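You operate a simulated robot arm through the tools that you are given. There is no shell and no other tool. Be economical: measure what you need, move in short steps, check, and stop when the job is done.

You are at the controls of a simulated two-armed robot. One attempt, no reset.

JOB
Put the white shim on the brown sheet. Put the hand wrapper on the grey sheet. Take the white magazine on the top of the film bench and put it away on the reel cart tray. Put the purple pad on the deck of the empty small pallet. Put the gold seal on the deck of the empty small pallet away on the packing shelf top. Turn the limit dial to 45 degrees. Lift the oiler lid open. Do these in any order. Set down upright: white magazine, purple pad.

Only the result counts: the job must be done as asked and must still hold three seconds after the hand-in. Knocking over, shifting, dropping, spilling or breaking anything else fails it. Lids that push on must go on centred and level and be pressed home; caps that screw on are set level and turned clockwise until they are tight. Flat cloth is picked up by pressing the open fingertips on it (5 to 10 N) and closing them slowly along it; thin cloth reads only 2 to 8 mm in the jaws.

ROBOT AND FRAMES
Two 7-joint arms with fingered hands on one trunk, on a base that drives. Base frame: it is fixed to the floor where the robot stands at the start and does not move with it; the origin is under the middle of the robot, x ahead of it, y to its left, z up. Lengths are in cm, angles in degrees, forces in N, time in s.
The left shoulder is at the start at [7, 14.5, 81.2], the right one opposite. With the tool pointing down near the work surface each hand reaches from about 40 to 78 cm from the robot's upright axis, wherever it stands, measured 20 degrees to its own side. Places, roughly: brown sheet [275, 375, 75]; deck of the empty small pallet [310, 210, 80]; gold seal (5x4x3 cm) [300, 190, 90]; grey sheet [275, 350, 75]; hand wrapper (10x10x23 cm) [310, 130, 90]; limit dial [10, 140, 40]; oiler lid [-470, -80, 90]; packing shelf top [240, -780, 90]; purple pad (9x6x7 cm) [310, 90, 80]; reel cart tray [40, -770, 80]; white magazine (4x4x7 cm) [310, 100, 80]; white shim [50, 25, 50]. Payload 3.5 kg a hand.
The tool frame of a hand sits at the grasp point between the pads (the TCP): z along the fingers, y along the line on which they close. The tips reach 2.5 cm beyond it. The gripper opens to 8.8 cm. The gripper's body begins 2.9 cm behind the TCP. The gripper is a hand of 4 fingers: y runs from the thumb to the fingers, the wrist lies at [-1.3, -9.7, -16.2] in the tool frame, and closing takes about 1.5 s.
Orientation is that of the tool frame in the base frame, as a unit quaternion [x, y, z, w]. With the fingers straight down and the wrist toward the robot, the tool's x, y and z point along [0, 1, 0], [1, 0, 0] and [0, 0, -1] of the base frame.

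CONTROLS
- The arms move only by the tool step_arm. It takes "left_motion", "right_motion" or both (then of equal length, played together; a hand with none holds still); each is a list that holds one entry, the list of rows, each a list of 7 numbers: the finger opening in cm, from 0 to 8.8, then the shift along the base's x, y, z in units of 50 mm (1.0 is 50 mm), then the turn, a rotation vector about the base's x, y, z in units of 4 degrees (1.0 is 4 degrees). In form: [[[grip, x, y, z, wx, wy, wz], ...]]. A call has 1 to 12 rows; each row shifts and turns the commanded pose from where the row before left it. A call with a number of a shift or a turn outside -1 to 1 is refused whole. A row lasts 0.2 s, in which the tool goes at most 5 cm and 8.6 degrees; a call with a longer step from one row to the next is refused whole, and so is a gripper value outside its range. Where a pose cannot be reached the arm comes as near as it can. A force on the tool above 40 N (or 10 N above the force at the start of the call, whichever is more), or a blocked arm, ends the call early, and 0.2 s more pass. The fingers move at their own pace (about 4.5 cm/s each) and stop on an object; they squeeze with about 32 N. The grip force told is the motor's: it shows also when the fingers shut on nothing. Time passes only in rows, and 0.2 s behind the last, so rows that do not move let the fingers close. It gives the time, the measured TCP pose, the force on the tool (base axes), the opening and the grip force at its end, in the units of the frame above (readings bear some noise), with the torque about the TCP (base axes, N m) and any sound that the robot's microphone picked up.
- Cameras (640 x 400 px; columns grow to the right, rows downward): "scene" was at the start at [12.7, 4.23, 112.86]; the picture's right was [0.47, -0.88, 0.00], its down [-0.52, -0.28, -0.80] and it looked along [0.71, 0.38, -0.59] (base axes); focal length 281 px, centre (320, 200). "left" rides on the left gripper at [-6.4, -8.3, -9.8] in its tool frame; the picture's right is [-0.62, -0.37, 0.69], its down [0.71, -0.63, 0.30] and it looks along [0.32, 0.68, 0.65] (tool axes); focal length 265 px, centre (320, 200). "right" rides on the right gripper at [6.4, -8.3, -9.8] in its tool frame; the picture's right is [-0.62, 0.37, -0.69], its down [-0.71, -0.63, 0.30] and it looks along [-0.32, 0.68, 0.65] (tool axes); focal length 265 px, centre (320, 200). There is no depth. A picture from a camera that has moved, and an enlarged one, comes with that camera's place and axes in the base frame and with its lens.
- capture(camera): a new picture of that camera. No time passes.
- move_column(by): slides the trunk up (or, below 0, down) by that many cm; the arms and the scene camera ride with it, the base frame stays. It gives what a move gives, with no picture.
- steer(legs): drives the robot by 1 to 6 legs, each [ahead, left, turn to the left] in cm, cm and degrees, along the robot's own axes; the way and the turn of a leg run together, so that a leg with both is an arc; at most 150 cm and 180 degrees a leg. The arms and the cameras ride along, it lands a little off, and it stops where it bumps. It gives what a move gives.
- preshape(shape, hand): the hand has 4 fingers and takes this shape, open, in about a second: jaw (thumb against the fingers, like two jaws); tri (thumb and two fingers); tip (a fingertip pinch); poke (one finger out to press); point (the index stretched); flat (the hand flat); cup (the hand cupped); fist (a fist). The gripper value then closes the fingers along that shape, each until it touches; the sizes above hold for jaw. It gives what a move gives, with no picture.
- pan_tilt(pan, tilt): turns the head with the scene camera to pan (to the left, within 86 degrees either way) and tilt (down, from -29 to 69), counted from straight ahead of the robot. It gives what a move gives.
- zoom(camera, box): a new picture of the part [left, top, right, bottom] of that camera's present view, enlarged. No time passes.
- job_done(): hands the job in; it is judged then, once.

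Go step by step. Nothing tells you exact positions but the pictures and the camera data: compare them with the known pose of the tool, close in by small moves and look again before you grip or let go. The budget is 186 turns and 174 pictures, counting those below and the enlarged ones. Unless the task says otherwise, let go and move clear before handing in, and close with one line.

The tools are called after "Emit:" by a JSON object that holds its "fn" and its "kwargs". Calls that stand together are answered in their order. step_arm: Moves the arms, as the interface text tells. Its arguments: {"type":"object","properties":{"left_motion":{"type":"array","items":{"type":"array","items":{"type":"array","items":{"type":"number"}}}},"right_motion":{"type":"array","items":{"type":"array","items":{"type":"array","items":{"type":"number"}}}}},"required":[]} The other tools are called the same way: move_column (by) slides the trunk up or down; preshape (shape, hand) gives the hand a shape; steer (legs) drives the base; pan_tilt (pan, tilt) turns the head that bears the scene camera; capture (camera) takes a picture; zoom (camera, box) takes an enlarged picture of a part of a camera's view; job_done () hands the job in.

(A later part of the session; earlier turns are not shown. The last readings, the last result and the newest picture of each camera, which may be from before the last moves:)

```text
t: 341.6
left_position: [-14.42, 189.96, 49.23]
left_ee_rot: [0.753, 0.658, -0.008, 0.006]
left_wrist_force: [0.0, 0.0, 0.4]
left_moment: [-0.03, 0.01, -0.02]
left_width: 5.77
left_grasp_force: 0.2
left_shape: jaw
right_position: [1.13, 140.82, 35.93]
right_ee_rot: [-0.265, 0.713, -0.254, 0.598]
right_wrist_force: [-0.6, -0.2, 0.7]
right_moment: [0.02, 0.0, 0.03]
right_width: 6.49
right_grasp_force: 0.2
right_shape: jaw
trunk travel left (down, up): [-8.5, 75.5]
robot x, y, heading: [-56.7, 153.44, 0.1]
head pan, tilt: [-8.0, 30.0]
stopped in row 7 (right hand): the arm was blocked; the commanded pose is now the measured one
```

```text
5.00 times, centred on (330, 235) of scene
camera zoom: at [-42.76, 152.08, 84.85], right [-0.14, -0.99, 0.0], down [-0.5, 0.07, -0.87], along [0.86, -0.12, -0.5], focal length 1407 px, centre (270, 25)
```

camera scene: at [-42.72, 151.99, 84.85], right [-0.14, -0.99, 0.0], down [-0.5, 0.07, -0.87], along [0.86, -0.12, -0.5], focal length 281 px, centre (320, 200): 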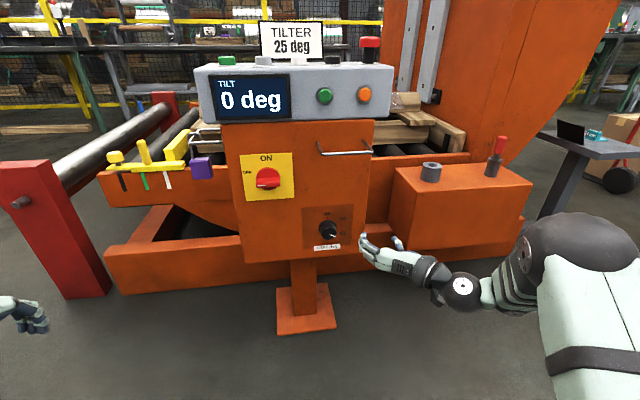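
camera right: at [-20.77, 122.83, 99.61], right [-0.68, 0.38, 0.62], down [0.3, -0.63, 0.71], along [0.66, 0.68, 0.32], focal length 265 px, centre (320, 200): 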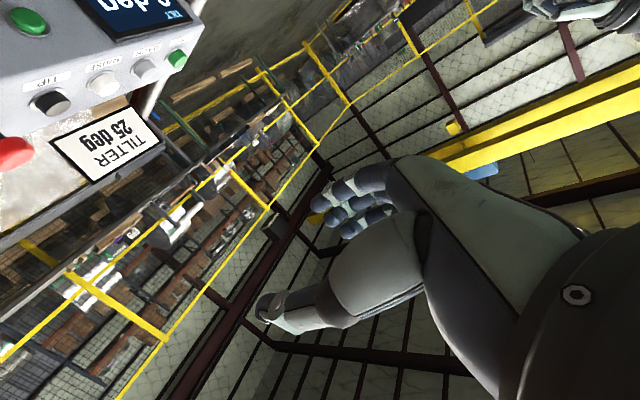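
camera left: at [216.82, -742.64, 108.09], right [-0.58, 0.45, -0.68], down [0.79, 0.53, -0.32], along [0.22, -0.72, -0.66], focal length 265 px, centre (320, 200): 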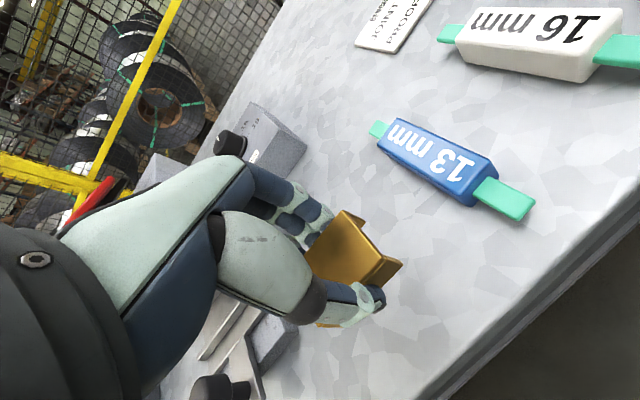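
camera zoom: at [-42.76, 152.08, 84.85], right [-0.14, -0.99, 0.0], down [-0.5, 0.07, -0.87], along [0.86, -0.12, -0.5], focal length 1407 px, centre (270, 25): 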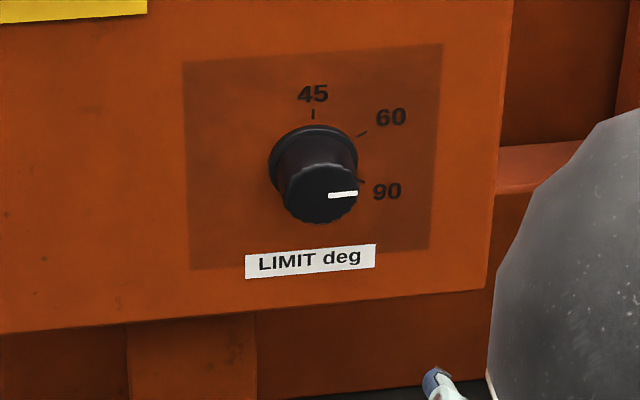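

The pointer has moved from ~120° to ~90°; still about 90° to go. I'll back the robot 10 cm and re-orient the hand (+40° roll about x) for a fresh bite with more travel.

Emit:
{"fn": "steer", "kwargs": {"legs": [[-10, 0, 0]]}}

Emit:
{"fn": "step_arm", "kwargs": {"right_motion": [[[6.5, 0, 0.02, 0.15, 0.98, -0.11, -0.05], [6.5, 0, 0.02, 0.15, 0.98, -0.11, -0.05], [6.5, 0, 0.02, 0.15, 0.98, -0.11, -0.05], [6.5, 0, 0.02, 0.15, 0.98, -0.11, -0.05], [6.5, 0, 0.02, 0.15, 0.98, -0.11, -0.05], [6.5, 0, 0.02, 0.15, 0.98, -0.11, -0.05], [6.5, 0, 0.02, 0.15, 0.98, -0.11, -0.05], [6.5, 0, 0.02, 0.15, 0.98, -0.11, -0.05], [6.5, 0, 0.02, 0.15, 0.98, -0.11, -0.05], [6.5, 0, 0.02, 0.15, 0.98, -0.11, -0.05], [6.5, 0, 0.02, 0.1, 0.98, -0.11, -0.05], [6.5, 0, 0, 0, 0, 0, 0]]]}}

Emit:
{"fn": "step_arm", "kwargs": {"right_motion": [[[6.5, 0, 0, 0, 0.98, -0.11, -0.05], [6.5, 0, 0, 0, 0.98, -0.11, -0.05], [6.5, 0, 0, 0, 0.98, -0.11, -0.05], [6.5, 0, 0, 0, 0.98, -0.11, -0.05], [6.5, 0, 0, 0, 0.98, -0.11, -0.05], [6.5, 0, 0, 0, 0.98, -0.11, -0.05], [6.5, 0, 0, 0, 0.98, -0.11, -0.05], [6.5, 0, 0, 0, 0.98, -0.11, -0.05], [6.5, 0, 0, 0, 0.98, -0.11, -0.05], [6.5, 0, 0, 0, 0.98, -0.11, -0.05], [6.5, 0, 0, 0, 0, 0, 0]]]}}

Emit:
{"fn": "zoom", "kwargs": {"camera": "scene", "box": [240, 160, 440, 280]}}

```text
t: 342.8
left_position: [-24.51, 189.76, 49.46]
left_ee_rot: [0.753, 0.657, -0.008, 0.006]
left_wrist_force: [0.6, -0.3, 0.9]
left_moment: [-0.03, -0.03, 0.03]
left_width: 5.78
left_grasp_force: 0.1
left_shape: jaw
right_position: [-8.84, 140.86, 36.04]
right_ee_rot: [-0.265, 0.712, -0.253, 0.599]
right_wrist_force: [-0.3, 0.2, 0.2]
right_moment: [-0.02, -0.02, -0.07]
right_width: 6.48
right_grasp_force: 0.1
right_shape: jaw
trunk travel left (down, up): [-8.5, 75.5]
robot x, y, heading: [-66.77, 153.56, 0.2]
head pan, tilt: [-8.0, 30.0]
```

```text
t: 345.4
left_position: [-24.36, 189.81, 49.44]
left_ee_rot: [0.754, 0.657, -0.008, 0.005]
left_wrist_force: [0.8, 0.0, 0.6]
left_moment: [-0.04, 0.03, 0.01]
left_width: 5.76
left_grasp_force: 0.0
left_shape: jaw
right_position: [-8.8, 141.91, 44.08]
right_ee_rot: [-0.003, 0.735, 0.005, 0.678]
right_wrist_force: [0.4, 0.3, 1.3]
right_moment: [0.05, 0.01, -0.02]
right_width: 6.49
right_grasp_force: 0.0
right_shape: jaw
trunk travel left (down, up): [-8.5, 75.5]
robot x, y, heading: [-66.75, 153.2, 0.2]
head pan, tilt: [-8.0, 30.0]
```

```text
t: 347.8
left_position: [-24.41, 189.88, 49.41]
left_ee_rot: [0.754, 0.657, -0.008, 0.005]
left_wrist_force: [1.0, -0.9, 0.2]
left_moment: [-0.02, -0.04, -0.01]
left_width: 5.8
left_grasp_force: 0.1
left_shape: jaw
right_position: [-8.8, 141.91, 44.06]
right_ee_rot: [0.238, 0.665, 0.238, 0.667]
right_wrist_force: [-0.1, -0.5, -0.9]
right_moment: [0.0, 0.0, 0.01]
right_width: 6.49
right_grasp_force: 0.0
right_shape: jaw
trunk travel left (down, up): [-8.5, 75.5]
robot x, y, heading: [-66.98, 153.07, 0.1]
head pan, tilt: [-8.0, 30.0]
```

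```text
3.20 times, centred on (340, 220) of scene
camera zoom: at [-52.79, 152.07, 84.85], right [-0.14, -0.99, 0.0], down [-0.5, 0.07, -0.87], along [0.86, -0.12, -0.5], focal length 900 px, centre (256, 136)
```

zoom: 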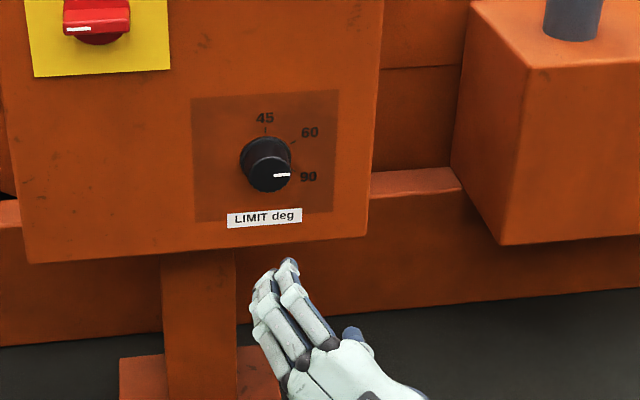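

Emit:
{"fn": "steer", "kwargs": {"legs": [[8, 0, 0]]}}

Emit:
{"fn": "step_arm", "kwargs": {"right_motion": [[[6.5, 0.5, 0.02, -0.03, 0, 0, 0], [6.5, 0.5, 0, 0, 0, 0, 0], [6.5, 0.5, 0, 0, 0, 0, 0], [6.5, 0.5, 0, 0, 0, 0, 0], [6.5, 0.26, 0, 0, 0, 0, 0], [6.5, 0, 0, 0, 0, 0, 0]]]}}

Emit:
{"fn": "zoom", "kwargs": {"camera": "scene", "box": [260, 190, 400, 280]}}

```text
t: 348.8
left_position: [-16.38, 189.82, 49.36]
left_ee_rot: [0.754, 0.657, -0.008, 0.005]
left_wrist_force: [-0.7, 0.0, 0.5]
left_moment: [-0.01, -0.02, -0.01]
left_width: 5.79
left_grasp_force: 0.1
left_shape: jaw
right_position: [-0.79, 141.86, 44.12]
right_ee_rot: [0.238, 0.666, 0.238, 0.666]
right_wrist_force: [-0.5, 0.3, 1.1]
right_moment: [0.04, -0.01, -0.01]
right_width: 6.48
right_grasp_force: 0.1
right_shape: jaw
trunk travel left (down, up): [-8.5, 75.5]
robot x, y, heading: [-58.59, 152.97, -0.2]
head pan, tilt: [-8.0, 30.0]
```

```text
t: 350.2
left_position: [-16.38, 189.77, 49.25]
left_ee_rot: [0.753, 0.658, -0.008, 0.006]
left_wrist_force: [0.6, 0.0, -1.4]
left_moment: [-0.01, 0.04, -0.04]
left_width: 5.77
left_grasp_force: 0.0
left_shape: jaw
right_position: [10.43, 142.1, 43.74]
right_ee_rot: [0.239, 0.665, 0.239, 0.666]
right_wrist_force: [-0.4, 0.3, -0.3]
right_moment: [0.03, -0.02, -0.01]
right_width: 6.47
right_grasp_force: 0.1
right_shape: jaw
trunk travel left (down, up): [-8.5, 75.5]
robot x, y, heading: [-58.7, 153.2, 0.1]
head pan, tilt: [-8.0, 30.0]
```

```text
4.44 times, centred on (330, 235) of scene
camera zoom: at [-44.77, 152.07, 84.85], right [-0.14, -0.99, 0.0], down [-0.5, 0.07, -0.87], along [0.86, -0.12, -0.5], focal length 1250 px, centre (276, 44)
```

zoom: 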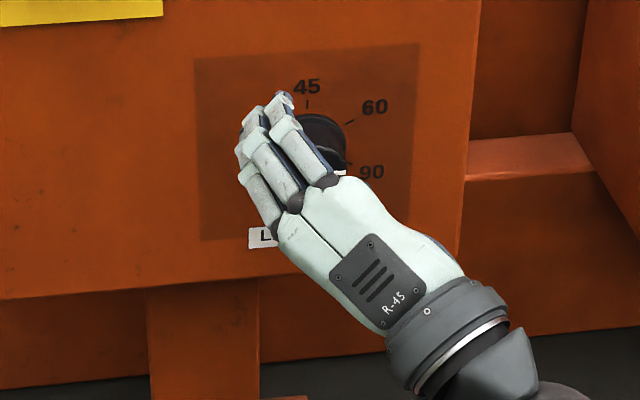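

Emit:
{"fn": "step_arm", "kwargs": {"right_motion": [[[6.5, 0.08, 0, 0.02, 0, 0, 0], [6.5, 0.06, 0, 0, 0, 0, 0], [6.5, 0, 0, 0, 0, 0, 0]]]}}

Emit:
{"fn": "step_arm", "kwargs": {"right_motion": [[[5.5, 0, 0, 0, 0, 0, 0], [4.5, 0, 0, 0, 0, 0, 0], [3.5, 0, 0, 0, 0, 0, 0], [2.5, 0, 0, 0, 0, 0, 0], [1.5, 0, 0, 0, 0, 0, 0], [1.0, 0, 0, 0, 0, 0, 0], [1.0, 0, 0, 0, 0, 0, 0]]]}}

Emit:
{"fn": "zoom", "kwargs": {"camera": "scene", "box": [260, 190, 400, 280]}}

```text
t: 351.0
left_position: [-16.24, 189.8, 49.3]
left_ee_rot: [0.753, 0.658, -0.007, 0.005]
left_wrist_force: [0.1, 0.7, -0.1]
left_moment: [0.0, 0.01, 0.02]
left_width: 5.77
left_grasp_force: 0.0
left_shape: jaw
right_position: [11.04, 141.93, 44.01]
right_ee_rot: [0.239, 0.665, 0.237, 0.667]
right_wrist_force: [-0.1, -0.1, 0.1]
right_moment: [-0.01, 0.01, -0.01]
right_width: 6.45
right_grasp_force: 0.0
right_shape: jaw
trunk travel left (down, up): [-8.5, 75.5]
robot x, y, heading: [-59.02, 153.08, -0.0]
head pan, tilt: [-8.0, 30.0]
```

```text
t: 352.6
left_position: [-16.32, 189.72, 49.46]
left_ee_rot: [0.753, 0.658, -0.007, 0.005]
left_wrist_force: [0.5, -0.4, 0.3]
left_moment: [0.01, 0.0, 0.02]
left_width: 5.77
left_grasp_force: 0.1
left_shape: jaw
right_position: [11.2, 141.96, 43.99]
right_ee_rot: [0.238, 0.665, 0.239, 0.667]
right_wrist_force: [-0.5, -2.0, 1.5]
right_moment: [0.03, -0.09, 0.02]
right_width: 2.71
right_grasp_force: 31.9
right_shape: jaw
trunk travel left (down, up): [-8.5, 75.5]
robot x, y, heading: [-58.75, 153.5, -0.2]
head pan, tilt: [-8.0, 30.0]
```

```text
4.44 times, centred on (330, 235) of scene
camera zoom: at [-44.79, 152.06, 84.86], right [-0.14, -0.99, 0.0], down [-0.5, 0.07, -0.87], along [0.86, -0.12, -0.5], focal length 1250 px, centre (276, 44)
```

zoom: 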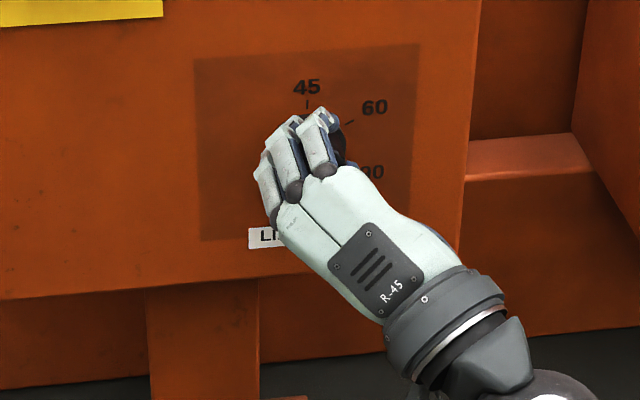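

A better, deeper bite (2.7 cm, balanced forces). Turning 48°.

Emit:
{"fn": "step_arm", "kwargs": {"right_motion": [[[1, 0, 0, 0, -1, 0, 0], [1, 0, 0, 0, -1, 0, 0], [1, 0, 0, 0, -1, 0, 0], [1, 0, 0, 0, -1, 0, 0], [1, 0, 0, 0, -1, 0, 0], [1, 0, 0, 0, -1, 0, 0], [1, 0, 0, 0, -1, 0, 0], [1, 0, 0, 0, -1, 0, 0], [1, 0, 0, 0, -1, 0, 0], [1, 0, 0, 0, -1, 0, 0], [1, 0, 0, 0, -1, 0, 0], [1, 0, 0, 0, -1, 0, 0]]]}}

Emit:
{"fn": "zoom", "kwargs": {"camera": "scene", "box": [260, 190, 400, 280]}}

```text
t: 355.2
left_position: [-16.35, 189.89, 49.27]
left_ee_rot: [0.754, 0.657, -0.008, 0.006]
left_wrist_force: [0.4, 0.2, -0.2]
left_moment: [-0.03, -0.01, -0.01]
left_width: 5.78
left_grasp_force: 0.0
left_shape: jaw
right_position: [11.0, 142.18, 44.14]
right_ee_rot: [-0.055, 0.705, -0.053, 0.706]
right_wrist_force: [-1.4, 9.8, 0.8]
right_moment: [0.1, 0.0, 0.36]
right_width: 2.28
right_grasp_force: 31.9
right_shape: jaw
trunk travel left (down, up): [-8.5, 75.5]
robot x, y, heading: [-58.92, 153.45, 0.4]
head pan, tilt: [-8.0, 30.0]
```

```text
4.44 times, centred on (330, 235) of scene
camera zoom: at [-44.78, 152.13, 84.86], right [-0.14, -0.99, 0.0], down [-0.5, 0.07, -0.87], along [0.86, -0.12, -0.5], focal length 1250 px, centre (276, 44)
```

zoom: 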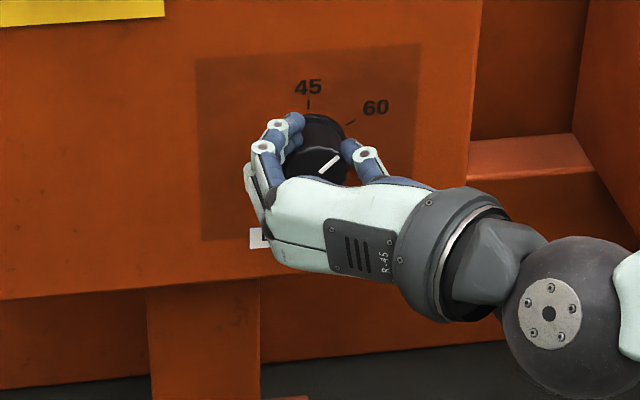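

The pointer followed to ~43°. Turning another 42°.

Emit:
{"fn": "step_arm", "kwargs": {"right_motion": [[[1, 0, 0.04, 0, -1, 0, 0], [1, 0, 0.02, 0, -1, 0, 0], [1, 0, 0, 0, -1, 0, 0], [1, 0, 0, 0, -1, 0, 0], [1, 0, 0, 0, -1, 0, 0], [1, 0, 0, 0, -1, 0, 0], [1, 0, 0, 0, -1, 0, 0], [1, 0, 0, 0, -1, 0, 0], [1, 0, 0, 0, -1, 0, 0], [1, 0, 0, 0, -1, 0, 0], [1, 0, 0, 0, -0.5, 0, 0]]]}}

Emit:
{"fn": "zoom", "kwargs": {"camera": "scene", "box": [260, 190, 400, 280]}}

```text
t: 357.6
left_position: [-16.32, 189.82, 49.12]
left_ee_rot: [0.753, 0.658, -0.008, 0.005]
left_wrist_force: [-0.1, 0.3, 0.6]
left_moment: [0.01, -0.01, 0.03]
left_width: 5.77
left_grasp_force: 0.0
left_shape: jaw
right_position: [11.06, 142.55, 43.92]
right_ee_rot: [-0.305, 0.639, -0.299, 0.64]
right_wrist_force: [-5.2, 14.8, -5.5]
right_moment: [0.15, 0.27, 0.54]
right_width: 2.18
right_grasp_force: 31.8
right_shape: jaw
trunk travel left (down, up): [-8.5, 75.5]
robot x, y, heading: [-58.73, 153.3, 0.0]
head pan, tilt: [-8.0, 30.0]
```

```text
4.44 times, centred on (330, 235) of scene
camera zoom: at [-44.71, 152.15, 84.84], right [-0.14, -0.99, 0.0], down [-0.5, 0.07, -0.87], along [0.86, -0.12, -0.5], focal length 1250 px, centre (276, 44)
```

zoom: 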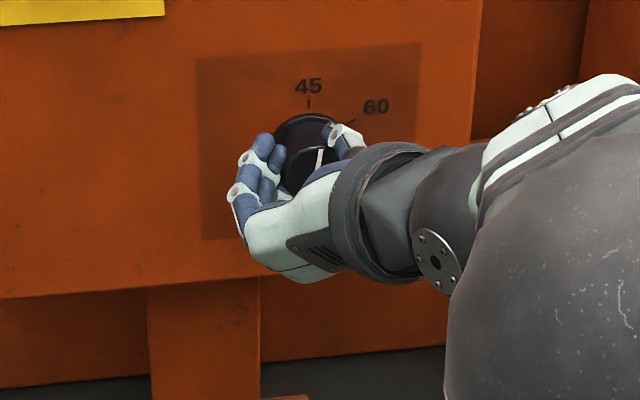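

Emit:
{"fn": "step_arm", "kwargs": {"right_motion": [[[1, 0, 0.04, 0, -1, 0, 0], [1, 0, 0, 0, -1, 0, 0], [1, 0, 0, 0, -1, 0, 0], [1, 0, 0, 0, 0, 0, 0]]]}}

Emit:
{"fn": "zoom", "kwargs": {"camera": "scene", "box": [300, 200, 360, 240]}}

```text
t: 358.3
left_position: [-16.66, 190.25, 49.42]
left_ee_rot: [0.752, 0.659, -0.007, 0.006]
left_wrist_force: [-1.0, 0.0, 0.2]
left_moment: [-0.03, -0.01, -0.02]
left_width: 5.78
left_grasp_force: 0.1
left_shape: jaw
right_position: [11.17, 142.71, 43.63]
right_ee_rot: [-0.345, 0.62, -0.336, 0.62]
right_wrist_force: [-13.0, 15.9, 8.0]
right_moment: [0.22, -0.02, 0.45]
right_width: 2.25
right_grasp_force: 31.6
right_shape: jaw
trunk travel left (down, up): [-8.5, 75.5]
robot x, y, heading: [-59.2, 153.24, 0.1]
head pan, tilt: [-8.0, 30.0]
stopped in row 3 (right hand): the force on the tool passed its limit (the readings are from after the stop); the commanded pose is now the measured one
```

```text
10.00 times, centred on (330, 220) of scene
camera zoom: at [-45.0, 152.3, 84.9], right [-0.13, -0.99, 0.0], down [-0.49, 0.07, -0.87], along [0.86, -0.12, -0.5], focal length 2813 px, centre (220, 0)
```

zoom: 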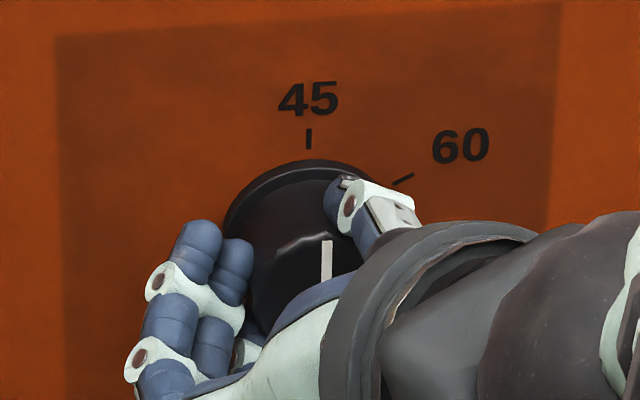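

The pointer looks aligned with 45 (within ~3°). Opening, then backing the robot straight off to check.

Emit:
{"fn": "step_arm", "kwargs": {"right_motion": [[[2.5, 0, 0, 0, 0, 0, 0], [4, 0, 0, 0, 0, 0, 0], [6.5, 0, 0, 0, 0, 0, 0], [6.5, 0, 0, 0, 0, 0, 0], [6.5, 0, 0, 0, 0, 0, 0]]]}}

Emit:
{"fn": "steer", "kwargs": {"legs": [[-14, 0, 0]]}}

Emit:
{"fn": "zoom", "kwargs": {"camera": "scene", "box": [280, 180, 360, 230]}}

```text
t: 359.5
left_position: [-16.49, 189.98, 49.33]
left_ee_rot: [0.753, 0.658, -0.008, 0.006]
left_wrist_force: [-0.2, 0.1, -1.4]
left_moment: [0.02, 0.01, -0.03]
left_width: 5.77
left_grasp_force: 0.1
left_shape: jaw
right_position: [11.27, 141.99, 43.3]
right_ee_rot: [-0.344, 0.622, -0.341, 0.615]
right_wrist_force: [0.7, -0.2, -0.4]
right_moment: [-0.01, 0.0, 0.0]
right_width: 6.45
right_grasp_force: 0.1
right_shape: jaw
trunk travel left (down, up): [-8.5, 75.5]
robot x, y, heading: [-58.9, 153.22, 0.2]
head pan, tilt: [-8.0, 30.0]
```

```text
t: 360.8
left_position: [-30.42, 189.85, 49.37]
left_ee_rot: [0.754, 0.657, -0.008, 0.005]
left_wrist_force: [0.3, -0.2, -0.9]
left_moment: [-0.01, 0.01, 0.02]
left_width: 5.77
left_grasp_force: 0.1
left_shape: jaw
right_position: [-2.58, 141.95, 43.49]
right_ee_rot: [-0.344, 0.622, -0.342, 0.615]
right_wrist_force: [0.3, 0.3, -0.1]
right_moment: [-0.01, 0.0, 0.0]
right_width: 6.49
right_grasp_force: 0.1
right_shape: jaw
trunk travel left (down, up): [-8.5, 75.5]
robot x, y, heading: [-72.58, 153.32, 0.0]
head pan, tilt: [-8.0, 30.0]
```

```text
8.00 times, centred on (320, 205) of scene
camera zoom: at [-58.66, 152.1, 84.85], right [-0.14, -0.99, 0.0], down [-0.5, 0.07, -0.87], along [0.86, -0.12, -0.5], focal length 2251 px, centre (320, 160)
```

zoom: 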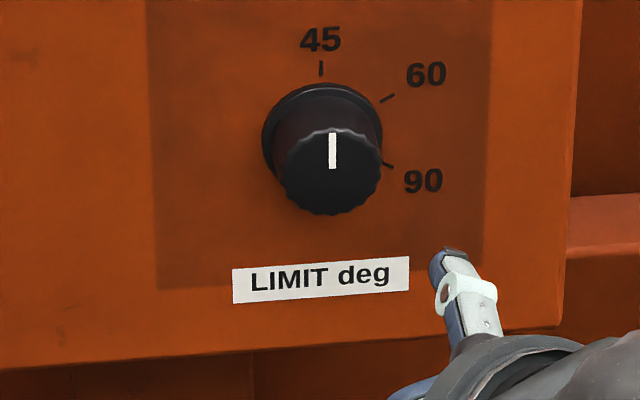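

The dial now points at 45. Now for the oiler lid: raising the trunk and turning to face the machine line for a wider look.

Emit:
{"fn": "move_column", "kwargs": {"by": 40}}

Emit:
{"fn": "steer", "kwargs": {"legs": [[-10, 0, 0], [0, 0, 150]]}}

Emit:
{"fn": "pan_tilt", "kwargs": {"pan": 0, "tilt": 5}}

Emit:
{"fn": "capture", "kwargs": {"camera": "scene"}}

```text
t: 364.7
left_position: [-30.18, 189.93, 89.42]
left_ee_rot: [0.754, 0.657, -0.008, 0.005]
left_wrist_force: [-0.1, 0.2, 0.2]
left_moment: [0.01, 0.0, 0.0]
left_width: 5.77
left_grasp_force: 0.0
left_shape: jaw
right_position: [-2.5, 141.9, 83.39]
right_ee_rot: [-0.343, 0.622, -0.341, 0.615]
right_wrist_force: [-0.3, -0.2, 0.2]
right_moment: [0.0, 0.01, -0.01]
right_width: 6.44
right_grasp_force: 0.0
right_shape: jaw
trunk travel left (down, up): [-48.5, 35.5]
robot x, y, heading: [-72.78, 153.21, 0.1]
head pan, tilt: [-8.0, 30.0]
```

```text
t: 370.7
left_position: [-137.85, 161.54, 89.37]
left_ee_rot: [-0.283, 0.959, 0.003, 0.008]
left_wrist_force: [-0.6, 0.4, -0.5]
left_moment: [-0.02, 0.03, 0.01]
left_width: 5.79
left_grasp_force: 0.0
left_shape: jaw
right_position: [-117.79, 214.62, 82.81]
right_ee_rot: [0.715, 0.048, -0.394, -0.575]
right_wrist_force: [10.5, -2.2, 2.1]
right_moment: [-0.04, -0.07, 0.15]
right_width: 6.48
right_grasp_force: 0.1
right_shape: jaw
trunk travel left (down, up): [-48.5, 35.5]
robot x, y, heading: [-82.81, 153.2, 130.4]
head pan, tilt: [-8.0, 30.0]
stopped in leg 2: the force on the tool passed its limit (the readings are from after the stop); the commanded pose is now the measured one
```

```text
t: 371.6
left_position: [-137.82, 161.45, 89.47]
left_ee_rot: [-0.282, 0.959, 0.002, 0.008]
left_wrist_force: [-0.9, 0.5, -0.8]
left_moment: [0.0, 0.02, 0.0]
left_width: 5.8
left_grasp_force: 0.0
left_shape: jaw
right_position: [-118.03, 214.56, 82.89]
right_ee_rot: [0.715, 0.048, -0.396, -0.574]
right_wrist_force: [14.4, -1.3, 1.2]
right_moment: [-0.02, -0.15, 0.15]
right_width: 6.46
right_grasp_force: 0.0
right_shape: jaw
trunk travel left (down, up): [-48.5, 35.5]
robot x, y, heading: [-82.69, 153.24, 130.5]
head pan, tilt: [0.0, 5.0]
```

```text
28 pictures are left
camera scene: at [-91.63, 164.03, 128.91], right [0.76, 0.65, 0.0], down [0.05, -0.07, -1.0], along [-0.65, 0.76, -0.09], focal length 281 px, centre (320, 200)
```

scene: 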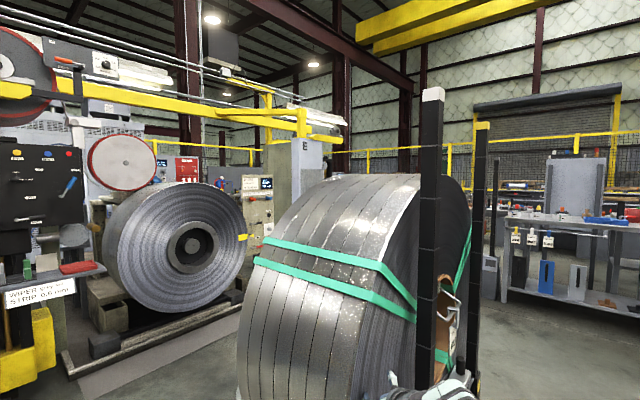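

The right hand touched the next coil stand while turning; I'll turn back away from it, shift clear, and drive along +y to look for a way round the end of the line.

Emit:
{"fn": "steer", "kwargs": {"legs": [[0, 0, -40.5], [0, -40, 0], [150, 0, 0], [70, 0, 0]]}}

Emit:
{"fn": "pan_tilt", "kwargs": {"pan": 50, "tilt": 8}}

Emit:
{"fn": "capture", "kwargs": {"camera": "scene"}}

```text
t: 386.5
left_position: [-82.04, 416.25, 89.31]
left_ee_rot: [0.063, 0.998, -0.001, 0.01]
left_wrist_force: [-0.1, -0.5, 0.5]
left_moment: [-0.02, 0.01, 0.02]
left_width: 5.76
left_grasp_force: 0.1
left_shape: jaw
right_position: [-32.61, 443.97, 82.87]
right_ee_rot: [0.689, -0.201, -0.176, -0.674]
right_wrist_force: [0.2, 0.0, 0.0]
right_moment: [0.03, 0.0, 0.02]
right_width: 6.5
right_grasp_force: 0.0
right_shape: jaw
trunk travel left (down, up): [-48.5, 35.5]
robot x, y, heading: [-44.9, 373.98, 90.6]
head pan, tilt: [0.0, 5.0]
```

```text
t: 387.7
left_position: [-81.9, 416.1, 89.34]
left_ee_rot: [0.064, 0.998, -0.001, 0.01]
left_wrist_force: [0.0, 1.0, 0.3]
left_moment: [-0.01, 0.0, -0.01]
left_width: 5.77
left_grasp_force: 0.1
left_shape: jaw
right_position: [-32.54, 444.0, 82.8]
right_ee_rot: [0.689, -0.2, -0.175, -0.674]
right_wrist_force: [-0.8, 0.1, -0.2]
right_moment: [-0.01, 0.02, 0.02]
right_width: 6.48
right_grasp_force: 0.0
right_shape: jaw
trunk travel left (down, up): [-48.5, 35.5]
robot x, y, heading: [-45.06, 373.77, 90.5]
head pan, tilt: [50.0, 8.0]
```

```text
27 pictures are left
camera scene: at [-52.15, 385.07, 128.41], right [0.64, 0.77, 0.0], down [0.11, -0.09, -0.99], along [-0.76, 0.63, -0.14], focal length 281 px, centre (320, 200)
```

scene: 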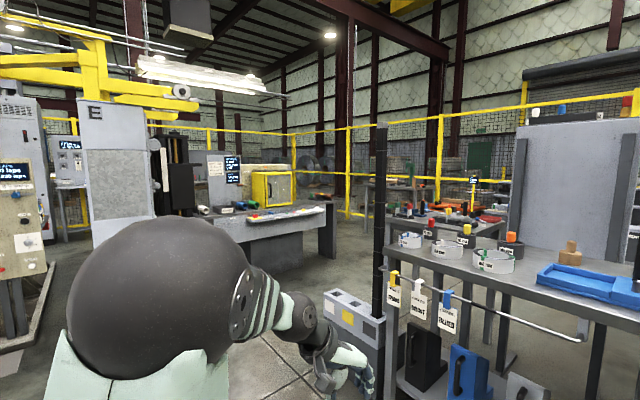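

Emit:
{"fn": "steer", "kwargs": {"legs": [[-10, 0, 0], [0, 0, 89.5], [130, 0, 0]]}}

Emit:
{"fn": "pan_tilt", "kwargs": {"pan": -12, "tilt": 12}}

Emit:
{"fn": "capture", "kwargs": {"camera": "scene"}}

```text
t: 398.8
left_position: [-218.27, 329.77, 89.37]
left_ee_rot: [-0.649, 0.76, 0.006, 0.007]
left_wrist_force: [0.5, -0.1, -0.3]
left_moment: [-0.02, 0.0, -0.02]
left_width: 5.78
left_grasp_force: 0.1
left_shape: jaw
right_position: [-244.73, 379.9, 82.76]
right_ee_rot: [0.633, 0.337, -0.596, -0.361]
right_wrist_force: [-0.4, -0.6, -0.4]
right_moment: [-0.01, 0.05, 0.01]
right_width: 6.49
right_grasp_force: 0.0
right_shape: jaw
trunk travel left (down, up): [-48.5, 35.5]
robot x, y, heading: [-175.0, 365.36, 178.8]
head pan, tilt: [50.0, 8.0]
```

```text
t: 400.1
left_position: [-218.29, 329.79, 89.24]
left_ee_rot: [-0.649, 0.761, 0.006, 0.008]
left_wrist_force: [-0.8, -0.4, 0.2]
left_moment: [-0.02, 0.0, 0.0]
left_width: 5.77
left_grasp_force: 0.1
left_shape: jaw
right_position: [-244.67, 380.01, 82.82]
right_ee_rot: [0.633, 0.337, -0.596, -0.361]
right_wrist_force: [0.6, 0.3, 1.0]
right_moment: [0.0, 0.0, -0.03]
right_width: 6.49
right_grasp_force: 0.1
right_shape: jaw
trunk travel left (down, up): [-48.5, 35.5]
robot x, y, heading: [-175.26, 365.4, 178.9]
head pan, tilt: [-12.0, 12.0]
```

```text
26 pictures are left
camera scene: at [-189.2, 367.81, 127.76], right [0.23, 0.97, 0.0], down [0.2, -0.05, -0.98], along [-0.95, 0.22, -0.21], focal length 281 px, centre (320, 200)
```

scene: 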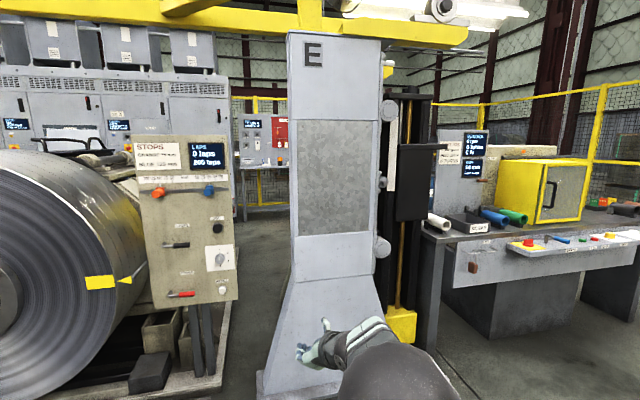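

Through the gap behind station D there is floor and an aisle behind the line, but the gaps are too narrow. I'll go around the far bench: turn to +y, shift to x≈−230 and look further on.

Emit:
{"fn": "steer", "kwargs": {"legs": [[0, 0, -89], [0, 55, 0], [120, 0, 0]]}}

Emit:
{"fn": "pan_tilt", "kwargs": {"pan": 40, "tilt": 15}}

Emit:
{"fn": "capture", "kwargs": {"camera": "scene"}}

```text
t: 412.7
left_position: [-263.42, 529.31, 89.35]
left_ee_rot: [0.076, 0.997, -0.001, 0.008]
left_wrist_force: [-1.1, 0.2, 0.3]
left_moment: [0.01, 0.01, 0.0]
left_width: 5.75
left_grasp_force: 0.1
left_shape: jaw
right_position: [-213.35, 556.05, 82.77]
right_ee_rot: [0.687, -0.208, -0.168, -0.676]
right_wrist_force: [-0.7, -0.3, 0.6]
right_moment: [0.0, -0.01, 0.03]
right_width: 6.49
right_grasp_force: 0.0
right_shape: jaw
trunk travel left (down, up): [-48.5, 35.5]
robot x, y, heading: [-226.95, 487.12, 89.3]
head pan, tilt: [-12.0, 12.0]
```

```text
t: 413.9
left_position: [-263.38, 529.28, 89.32]
left_ee_rot: [0.074, 0.997, -0.001, 0.009]
left_wrist_force: [0.9, -0.4, 0.1]
left_moment: [0.0, 0.02, 0.01]
left_width: 5.78
left_grasp_force: 0.0
left_shape: jaw
right_position: [-213.3, 555.94, 82.78]
right_ee_rot: [0.687, -0.207, -0.168, -0.676]
right_wrist_force: [0.2, -1.0, -0.3]
right_moment: [0.0, -0.03, 0.03]
right_width: 6.5
right_grasp_force: 0.0
right_shape: jaw
trunk travel left (down, up): [-48.5, 35.5]
robot x, y, heading: [-227.27, 486.47, 89.4]
head pan, tilt: [40.0, 15.0]
```

```text
25 pictures are left
camera scene: at [-233.16, 498.76, 127.27], right [0.78, 0.63, 0.0], down [0.16, -0.2, -0.97], along [-0.61, 0.75, -0.26], focal length 281 px, centre (320, 200)
```

scene: 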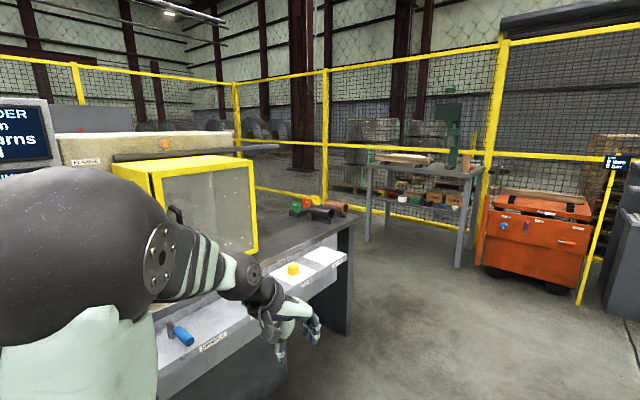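

The bench ends at about y≈630 with a fence line near x≈−474 behind. I'll drive past its end and look back along the rear side.

Emit:
{"fn": "steer", "kwargs": {"legs": [[150, 0, 0], [50, -5, 0], [0, 0, 70]]}}

Emit:
{"fn": "pan_tilt", "kwargs": {"pan": 50, "tilt": 12}}

Emit:
{"fn": "capture", "kwargs": {"camera": "scene"}}

```text
t: 427.0
left_position: [-273.43, 668.68, 89.22]
left_ee_rot: [-0.515, 0.857, 0.005, 0.009]
left_wrist_force: [0.2, 0.5, 0.7]
left_moment: [-0.03, -0.04, -0.03]
left_width: 5.75
left_grasp_force: 0.1
left_shape: jaw
right_position: [-281.92, 724.81, 82.74]
right_ee_rot: [0.681, 0.227, -0.527, -0.455]
right_wrist_force: [-0.6, 0.0, -0.4]
right_moment: [-0.01, -0.04, 0.01]
right_width: 6.45
right_grasp_force: 0.0
right_shape: jaw
trunk travel left (down, up): [-48.5, 35.5]
robot x, y, heading: [-220.82, 688.3, 159.7]
head pan, tilt: [40.0, 15.0]
```

```text
t: 427.8
left_position: [-273.34, 668.68, 89.27]
left_ee_rot: [-0.514, 0.858, 0.003, 0.009]
left_wrist_force: [-0.8, -0.2, -1.1]
left_moment: [0.0, -0.01, 0.02]
left_width: 5.77
left_grasp_force: 0.1
left_shape: jaw
right_position: [-281.87, 724.75, 82.71]
right_ee_rot: [0.681, 0.226, -0.527, -0.455]
right_wrist_force: [-0.8, 0.3, -0.6]
right_moment: [0.0, -0.01, 0.03]
right_width: 6.49
right_grasp_force: 0.0
right_shape: jaw
trunk travel left (down, up): [-48.5, 35.5]
robot x, y, heading: [-221.34, 688.57, 159.4]
head pan, tilt: [50.0, 12.0]
```

```text
24 pictures are left
camera scene: at [-233.72, 685.61, 127.76], right [-0.5, 0.87, 0.0], down [0.18, 0.1, -0.98], along [-0.85, -0.48, -0.21], focal length 281 px, centre (320, 200)
```

scene: 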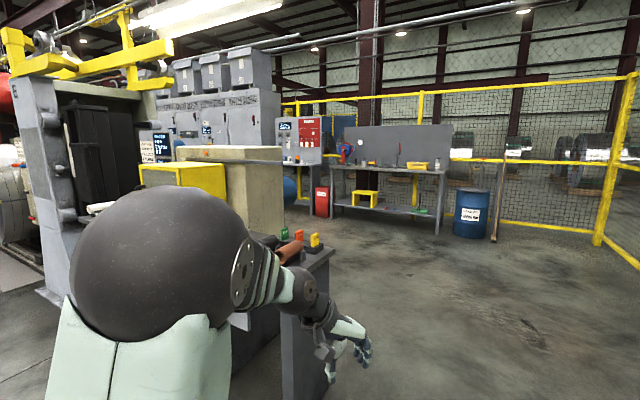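

There is a large open area behind the line. Driving round the bench end into it, then facing −y.

Emit:
{"fn": "steer", "kwargs": {"legs": [[0, 0, 20.5], [0, -15, 0], [150, 0, 0], [95, 0, 0], [0, 0, 90]]}}

Emit:
{"fn": "pan_tilt", "kwargs": {"pan": 0, "tilt": 10}}

Emit:
{"fn": "capture", "kwargs": {"camera": "scene"}}

```text
t: 445.8
left_position: [-432.48, 666.08, 89.33]
left_ee_rot: [0.996, -0.086, -0.009, -0.002]
left_wrist_force: [-0.1, 0.3, 0.3]
left_moment: [0.0, 0.02, 0.0]
left_width: 5.78
left_grasp_force: 0.1
left_shape: jaw
right_position: [-483.16, 640.4, 82.81]
right_ee_rot: [0.217, 0.684, -0.678, 0.16]
right_wrist_force: [-0.1, 0.5, 0.2]
right_moment: [0.02, -0.02, 0.02]
right_width: 6.47
right_grasp_force: 0.1
right_shape: jaw
trunk travel left (down, up): [-48.5, 35.5]
robot x, y, heading: [-467.88, 709.6, -92.0]
head pan, tilt: [50.0, 12.0]
```

```text
t: 446.9
left_position: [-432.64, 666.02, 89.37]
left_ee_rot: [0.996, -0.088, -0.01, -0.001]
left_wrist_force: [0.9, -0.4, -0.2]
left_moment: [0.01, -0.06, -0.02]
left_width: 5.77
left_grasp_force: 0.0
left_shape: jaw
right_position: [-483.17, 640.53, 82.74]
right_ee_rot: [0.216, 0.684, -0.678, 0.158]
right_wrist_force: [0.1, 0.6, -0.6]
right_moment: [0.02, 0.01, 0.03]
right_width: 6.48
right_grasp_force: 0.1
right_shape: jaw
trunk travel left (down, up): [-48.5, 35.5]
robot x, y, heading: [-467.42, 709.69, -92.2]
head pan, tilt: [0.0, 10.0]
```

```text
23 pictures are left
camera scene: at [-468.04, 695.59, 128.08], right [-1.0, 0.04, 0.0], down [0.01, 0.17, -0.98], along [-0.04, -0.98, -0.17], focal length 281 px, centre (320, 200)
```

scene: 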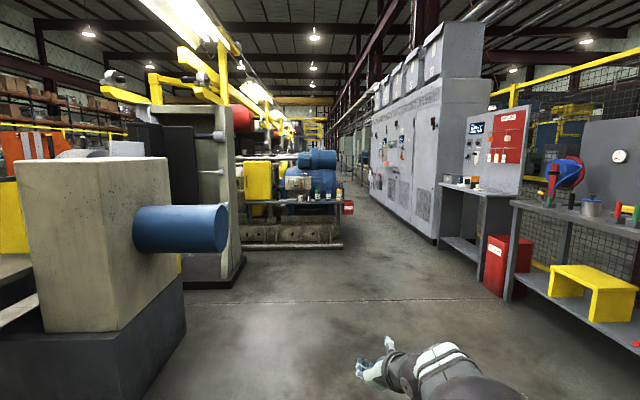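

The rear aisle (x≈−511 to −656) runs along the backs of the winders, with small shelves on the drives. Driving down it at x≈−582.

Emit:
{"fn": "steer", "kwargs": {"legs": [[0, -60, 2.2], [140, -25, 0], [140, -30, 0], [140, 0, 0]]}}

Emit:
{"fn": "capture", "kwargs": {"camera": "scene"}}

```text
t: 470.5
left_position: [-539.48, 245.16, 89.36]
left_ee_rot: [0.998, -0.057, -0.01, -0.002]
left_wrist_force: [-0.4, -0.2, -0.5]
left_moment: [0.01, -0.01, 0.01]
left_width: 5.77
left_grasp_force: 0.1
left_shape: jaw
right_position: [-588.59, 216.82, 82.88]
right_ee_rot: [0.195, 0.69, -0.673, 0.18]
right_wrist_force: [0.3, 0.1, 0.1]
right_moment: [-0.01, 0.0, -0.02]
right_width: 6.47
right_grasp_force: 0.0
right_shape: jaw
trunk travel left (down, up): [-48.5, 35.5]
robot x, y, heading: [-577.13, 287.05, -88.8]
head pan, tilt: [0.0, 10.0]
```

```text
22 pictures are left
camera scene: at [-576.69, 272.62, 128.08], right [-1.0, -0.02, 0.0], down [0.0, 0.17, -0.98], along [0.02, -0.98, -0.17], focal length 281 px, centre (320, 200)
```

scene: 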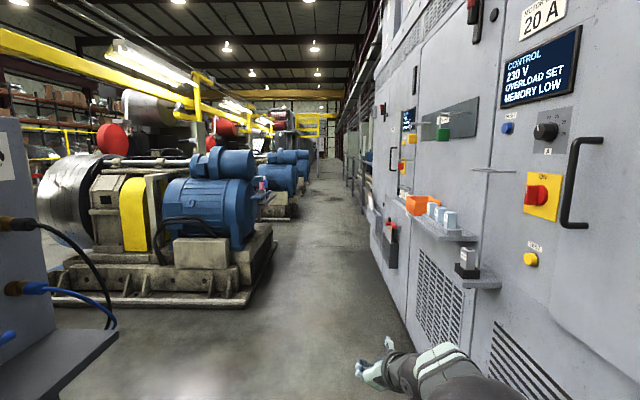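

Emit:
{"fn": "zoom", "kwargs": {"camera": "scene", "box": [140, 130, 330, 290]}}

```text
2.50 times, centred on (235, 210) of scene
camera zoom: at [-576.69, 272.62, 128.08], right [-1.0, -0.02, 0.0], down [0.0, 0.17, -0.98], along [0.02, -0.98, -0.17], focal length 703 px, centre (532, 175)
```

zoom: 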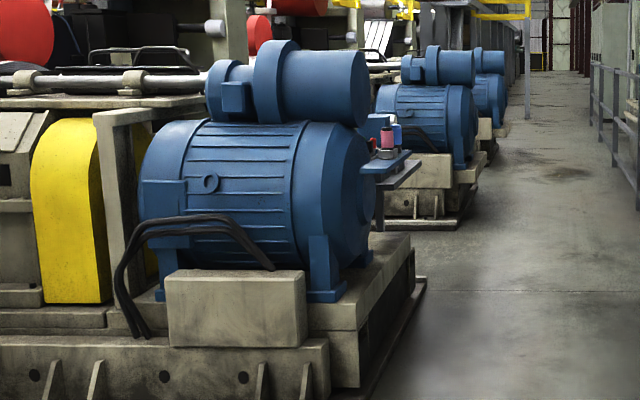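

A small shelf with bottles sticks out behind the C drive's motor, about (−500, −80): the oiler is likely there. Driving down and turning to face it.

Emit:
{"fn": "steer", "kwargs": {"legs": [[0, -17, -1.2], [150, 0, 0], [150, 0, 0], [25, 0, 0], [0, 0, 60]]}}

Emit:
{"fn": "pan_tilt", "kwargs": {"pan": 15, "tilt": 35}}

Emit:
{"fn": "capture", "kwargs": {"camera": "scene"}}

```text
t: 490.1
left_position: [-529.77, -27.59, 89.28]
left_ee_rot: [0.892, 0.452, -0.009, 0.003]
left_wrist_force: [-0.3, 0.0, 0.0]
left_moment: [0.0, 0.01, -0.01]
left_width: 5.77
left_grasp_force: 0.1
left_shape: jaw
right_position: [-529.23, -84.28, 82.73]
right_ee_rot: [-0.177, 0.695, -0.491, 0.494]
right_wrist_force: [0.0, 0.5, -0.3]
right_moment: [0.03, 0.02, -0.04]
right_width: 6.52
right_grasp_force: 0.1
right_shape: jaw
trunk travel left (down, up): [-48.5, 35.5]
robot x, y, heading: [-584.46, -39.61, -28.4]
head pan, tilt: [0.0, 10.0]
```

```text
t: 491.0
left_position: [-529.61, -27.69, 89.32]
left_ee_rot: [0.892, 0.452, -0.009, 0.003]
left_wrist_force: [-0.4, 0.0, 0.1]
left_moment: [0.0, 0.03, 0.01]
left_width: 5.79
left_grasp_force: 0.0
left_shape: jaw
right_position: [-529.1, -84.29, 82.65]
right_ee_rot: [-0.179, 0.695, -0.491, 0.494]
right_wrist_force: [0.2, 0.4, 0.6]
right_moment: [0.01, 0.0, -0.03]
right_width: 6.45
right_grasp_force: 0.1
right_shape: jaw
trunk travel left (down, up): [-48.5, 35.5]
robot x, y, heading: [-584.54, -39.94, -28.5]
head pan, tilt: [15.0, 35.0]
```

```text
20 pictures are left
camera scene: at [-571.46, -44.03, 124.08], right [-0.23, -0.97, 0.0], down [-0.56, 0.13, -0.82], along [0.8, -0.19, -0.57], focal length 281 px, centre (320, 200)
```

scene: 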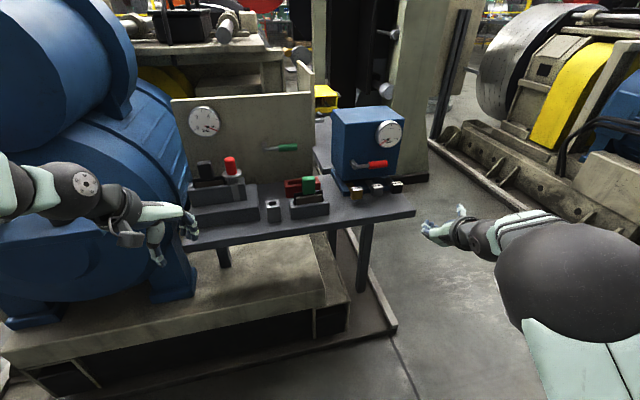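

Emit:
{"fn": "zoom", "kwargs": {"camera": "scene", "box": [170, 80, 430, 240]}}

```text
2.46 times, centred on (300, 160) of scene
camera zoom: at [-571.46, -44.03, 124.08], right [-0.23, -0.97, 0.0], down [-0.56, 0.13, -0.82], along [0.8, -0.19, -0.57], focal length 692 px, centre (369, 298)
```

zoom: 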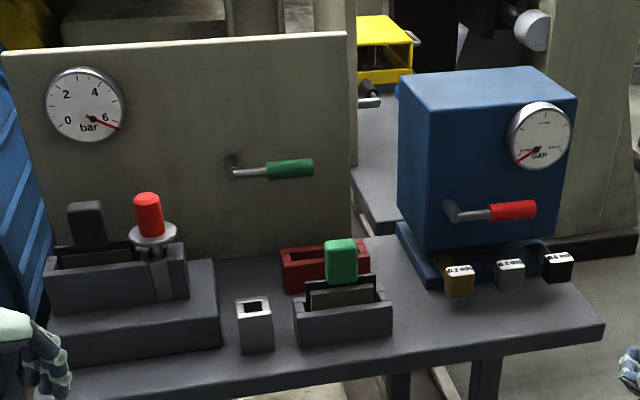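

Emit:
{"fn": "zoom", "kwargs": {"camera": "scene", "box": [310, 95, 420, 210]}}

```text
3.48 times, centred on (365, 152) of scene
camera zoom: at [-571.46, -44.03, 124.08], right [-0.23, -0.97, 0.0], down [-0.56, 0.13, -0.82], along [0.8, -0.19, -0.57], focal length 979 px, centre (164, 365)
```

zoom: 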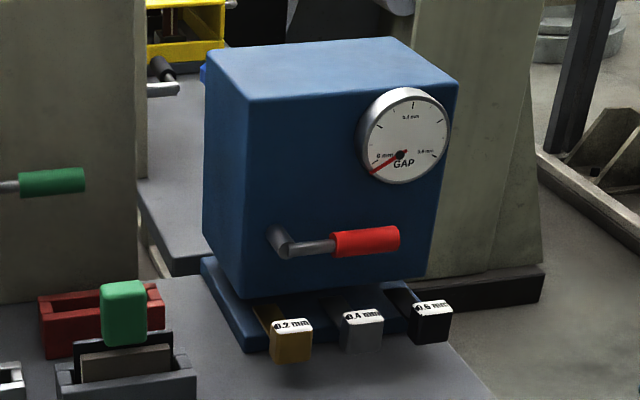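

The grey shelf holds gauges; behind it, at about (−460, −76, 90), stands a yellow box with a handle, which fits the oiler's place. I'll raise the trunk, and swing round to the open floor on its −y side for a better look.

Emit:
{"fn": "move_column", "kwargs": {"by": 30}}

Emit:
{"fn": "steer", "kwargs": {"legs": [[0, 0, -31], [0, -20, 0], [115, -15, 0], [0, 0, 95]]}}

Emit:
{"fn": "pan_tilt", "kwargs": {"pan": 10, "tilt": 30}}

Emit:
{"fn": "capture", "kwargs": {"camera": "scene"}}

```text
t: 494.0
left_position: [-529.7, -27.49, 119.31]
left_ee_rot: [0.892, 0.452, -0.008, 0.004]
left_wrist_force: [-0.5, 0.5, 0.0]
left_moment: [0.0, -0.02, 0.02]
left_width: 5.79
left_grasp_force: 0.1
left_shape: jaw
right_position: [-529.13, -84.24, 112.75]
right_ee_rot: [-0.179, 0.695, -0.491, 0.494]
right_wrist_force: [-0.6, -0.3, 0.8]
right_moment: [0.03, -0.02, -0.03]
right_width: 6.45
right_grasp_force: 0.1
right_shape: jaw
trunk travel left (down, up): [-78.5, 5.5]
robot x, y, heading: [-584.31, -39.33, -28.4]
head pan, tilt: [15.0, 35.0]
```

```text
t: 506.7
left_position: [-543.85, -102.05, 119.25]
left_ee_rot: [0.514, 0.858, -0.006, 0.008]
left_wrist_force: [0.2, 0.5, 0.5]
left_moment: [0.01, 0.01, 0.0]
left_width: 5.78
left_grasp_force: 0.2
left_shape: jaw
right_position: [-492.45, -126.15, 112.67]
right_ee_rot: [-0.52, 0.494, -0.154, 0.679]
right_wrist_force: [0.3, 0.7, -0.3]
right_moment: [0.0, 0.0, -0.04]
right_width: 6.49
right_grasp_force: 0.1
right_shape: jaw
trunk travel left (down, up): [-78.5, 5.5]
robot x, y, heading: [-556.61, -156.58, 35.8]
head pan, tilt: [15.0, 35.0]
```

```text
t: 507.4
left_position: [-543.77, -102.05, 119.31]
left_ee_rot: [0.513, 0.858, -0.006, 0.008]
left_wrist_force: [1.1, 0.4, -0.4]
left_moment: [0.01, -0.01, -0.04]
left_width: 5.78
left_grasp_force: 0.2
left_shape: jaw
right_position: [-492.43, -126.15, 112.64]
right_ee_rot: [-0.521, 0.493, -0.153, 0.68]
right_wrist_force: [-0.3, -0.6, 0.9]
right_moment: [-0.02, 0.02, 0.0]
right_width: 6.51
right_grasp_force: 0.2
right_shape: jaw
trunk travel left (down, up): [-78.5, 5.5]
robot x, y, heading: [-556.9, -156.47, 36.0]
head pan, tilt: [10.0, 30.0]
```

```text
17 pictures are left
camera scene: at [-546.38, -146.94, 154.85], right [0.72, -0.7, 0.0], down [-0.35, -0.36, -0.87], along [0.6, 0.62, -0.5], focal length 281 px, centre (320, 200)
```

scene: 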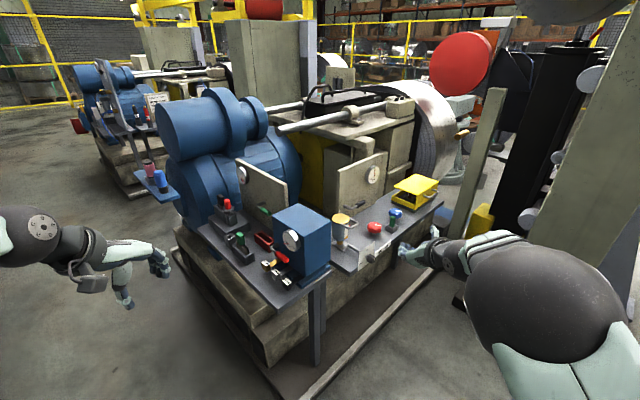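

Emit:
{"fn": "zoom", "kwargs": {"camera": "scene", "box": [310, 150, 470, 290]}}

```text
2.86 times, centred on (390, 220) of scene
camera zoom: at [-546.38, -146.94, 154.85], right [0.72, -0.7, 0.0], down [-0.35, -0.36, -0.87], along [0.6, 0.62, -0.5], focal length 804 px, centre (120, 143)
```

zoom: 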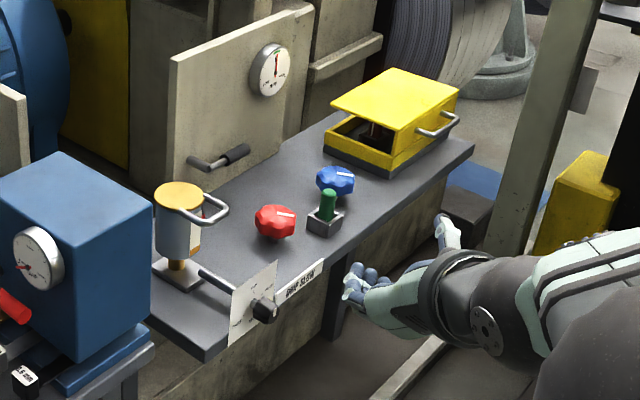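

Emit:
{"fn": "zoom", "kwargs": {"camera": "scene", "box": [320, 200, 380, 260]}}

```text
6.67 times, centred on (350, 230) of scene
camera zoom: at [-546.38, -146.94, 154.85], right [0.72, -0.7, 0.0], down [-0.35, -0.36, -0.87], along [0.6, 0.62, -0.5], focal length 1876 px, centre (120, 0)
```

zoom: 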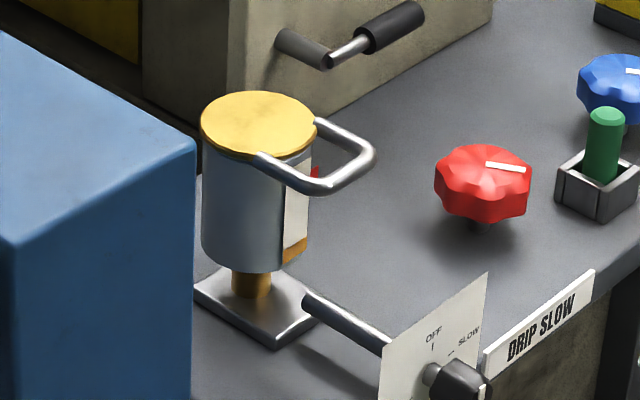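

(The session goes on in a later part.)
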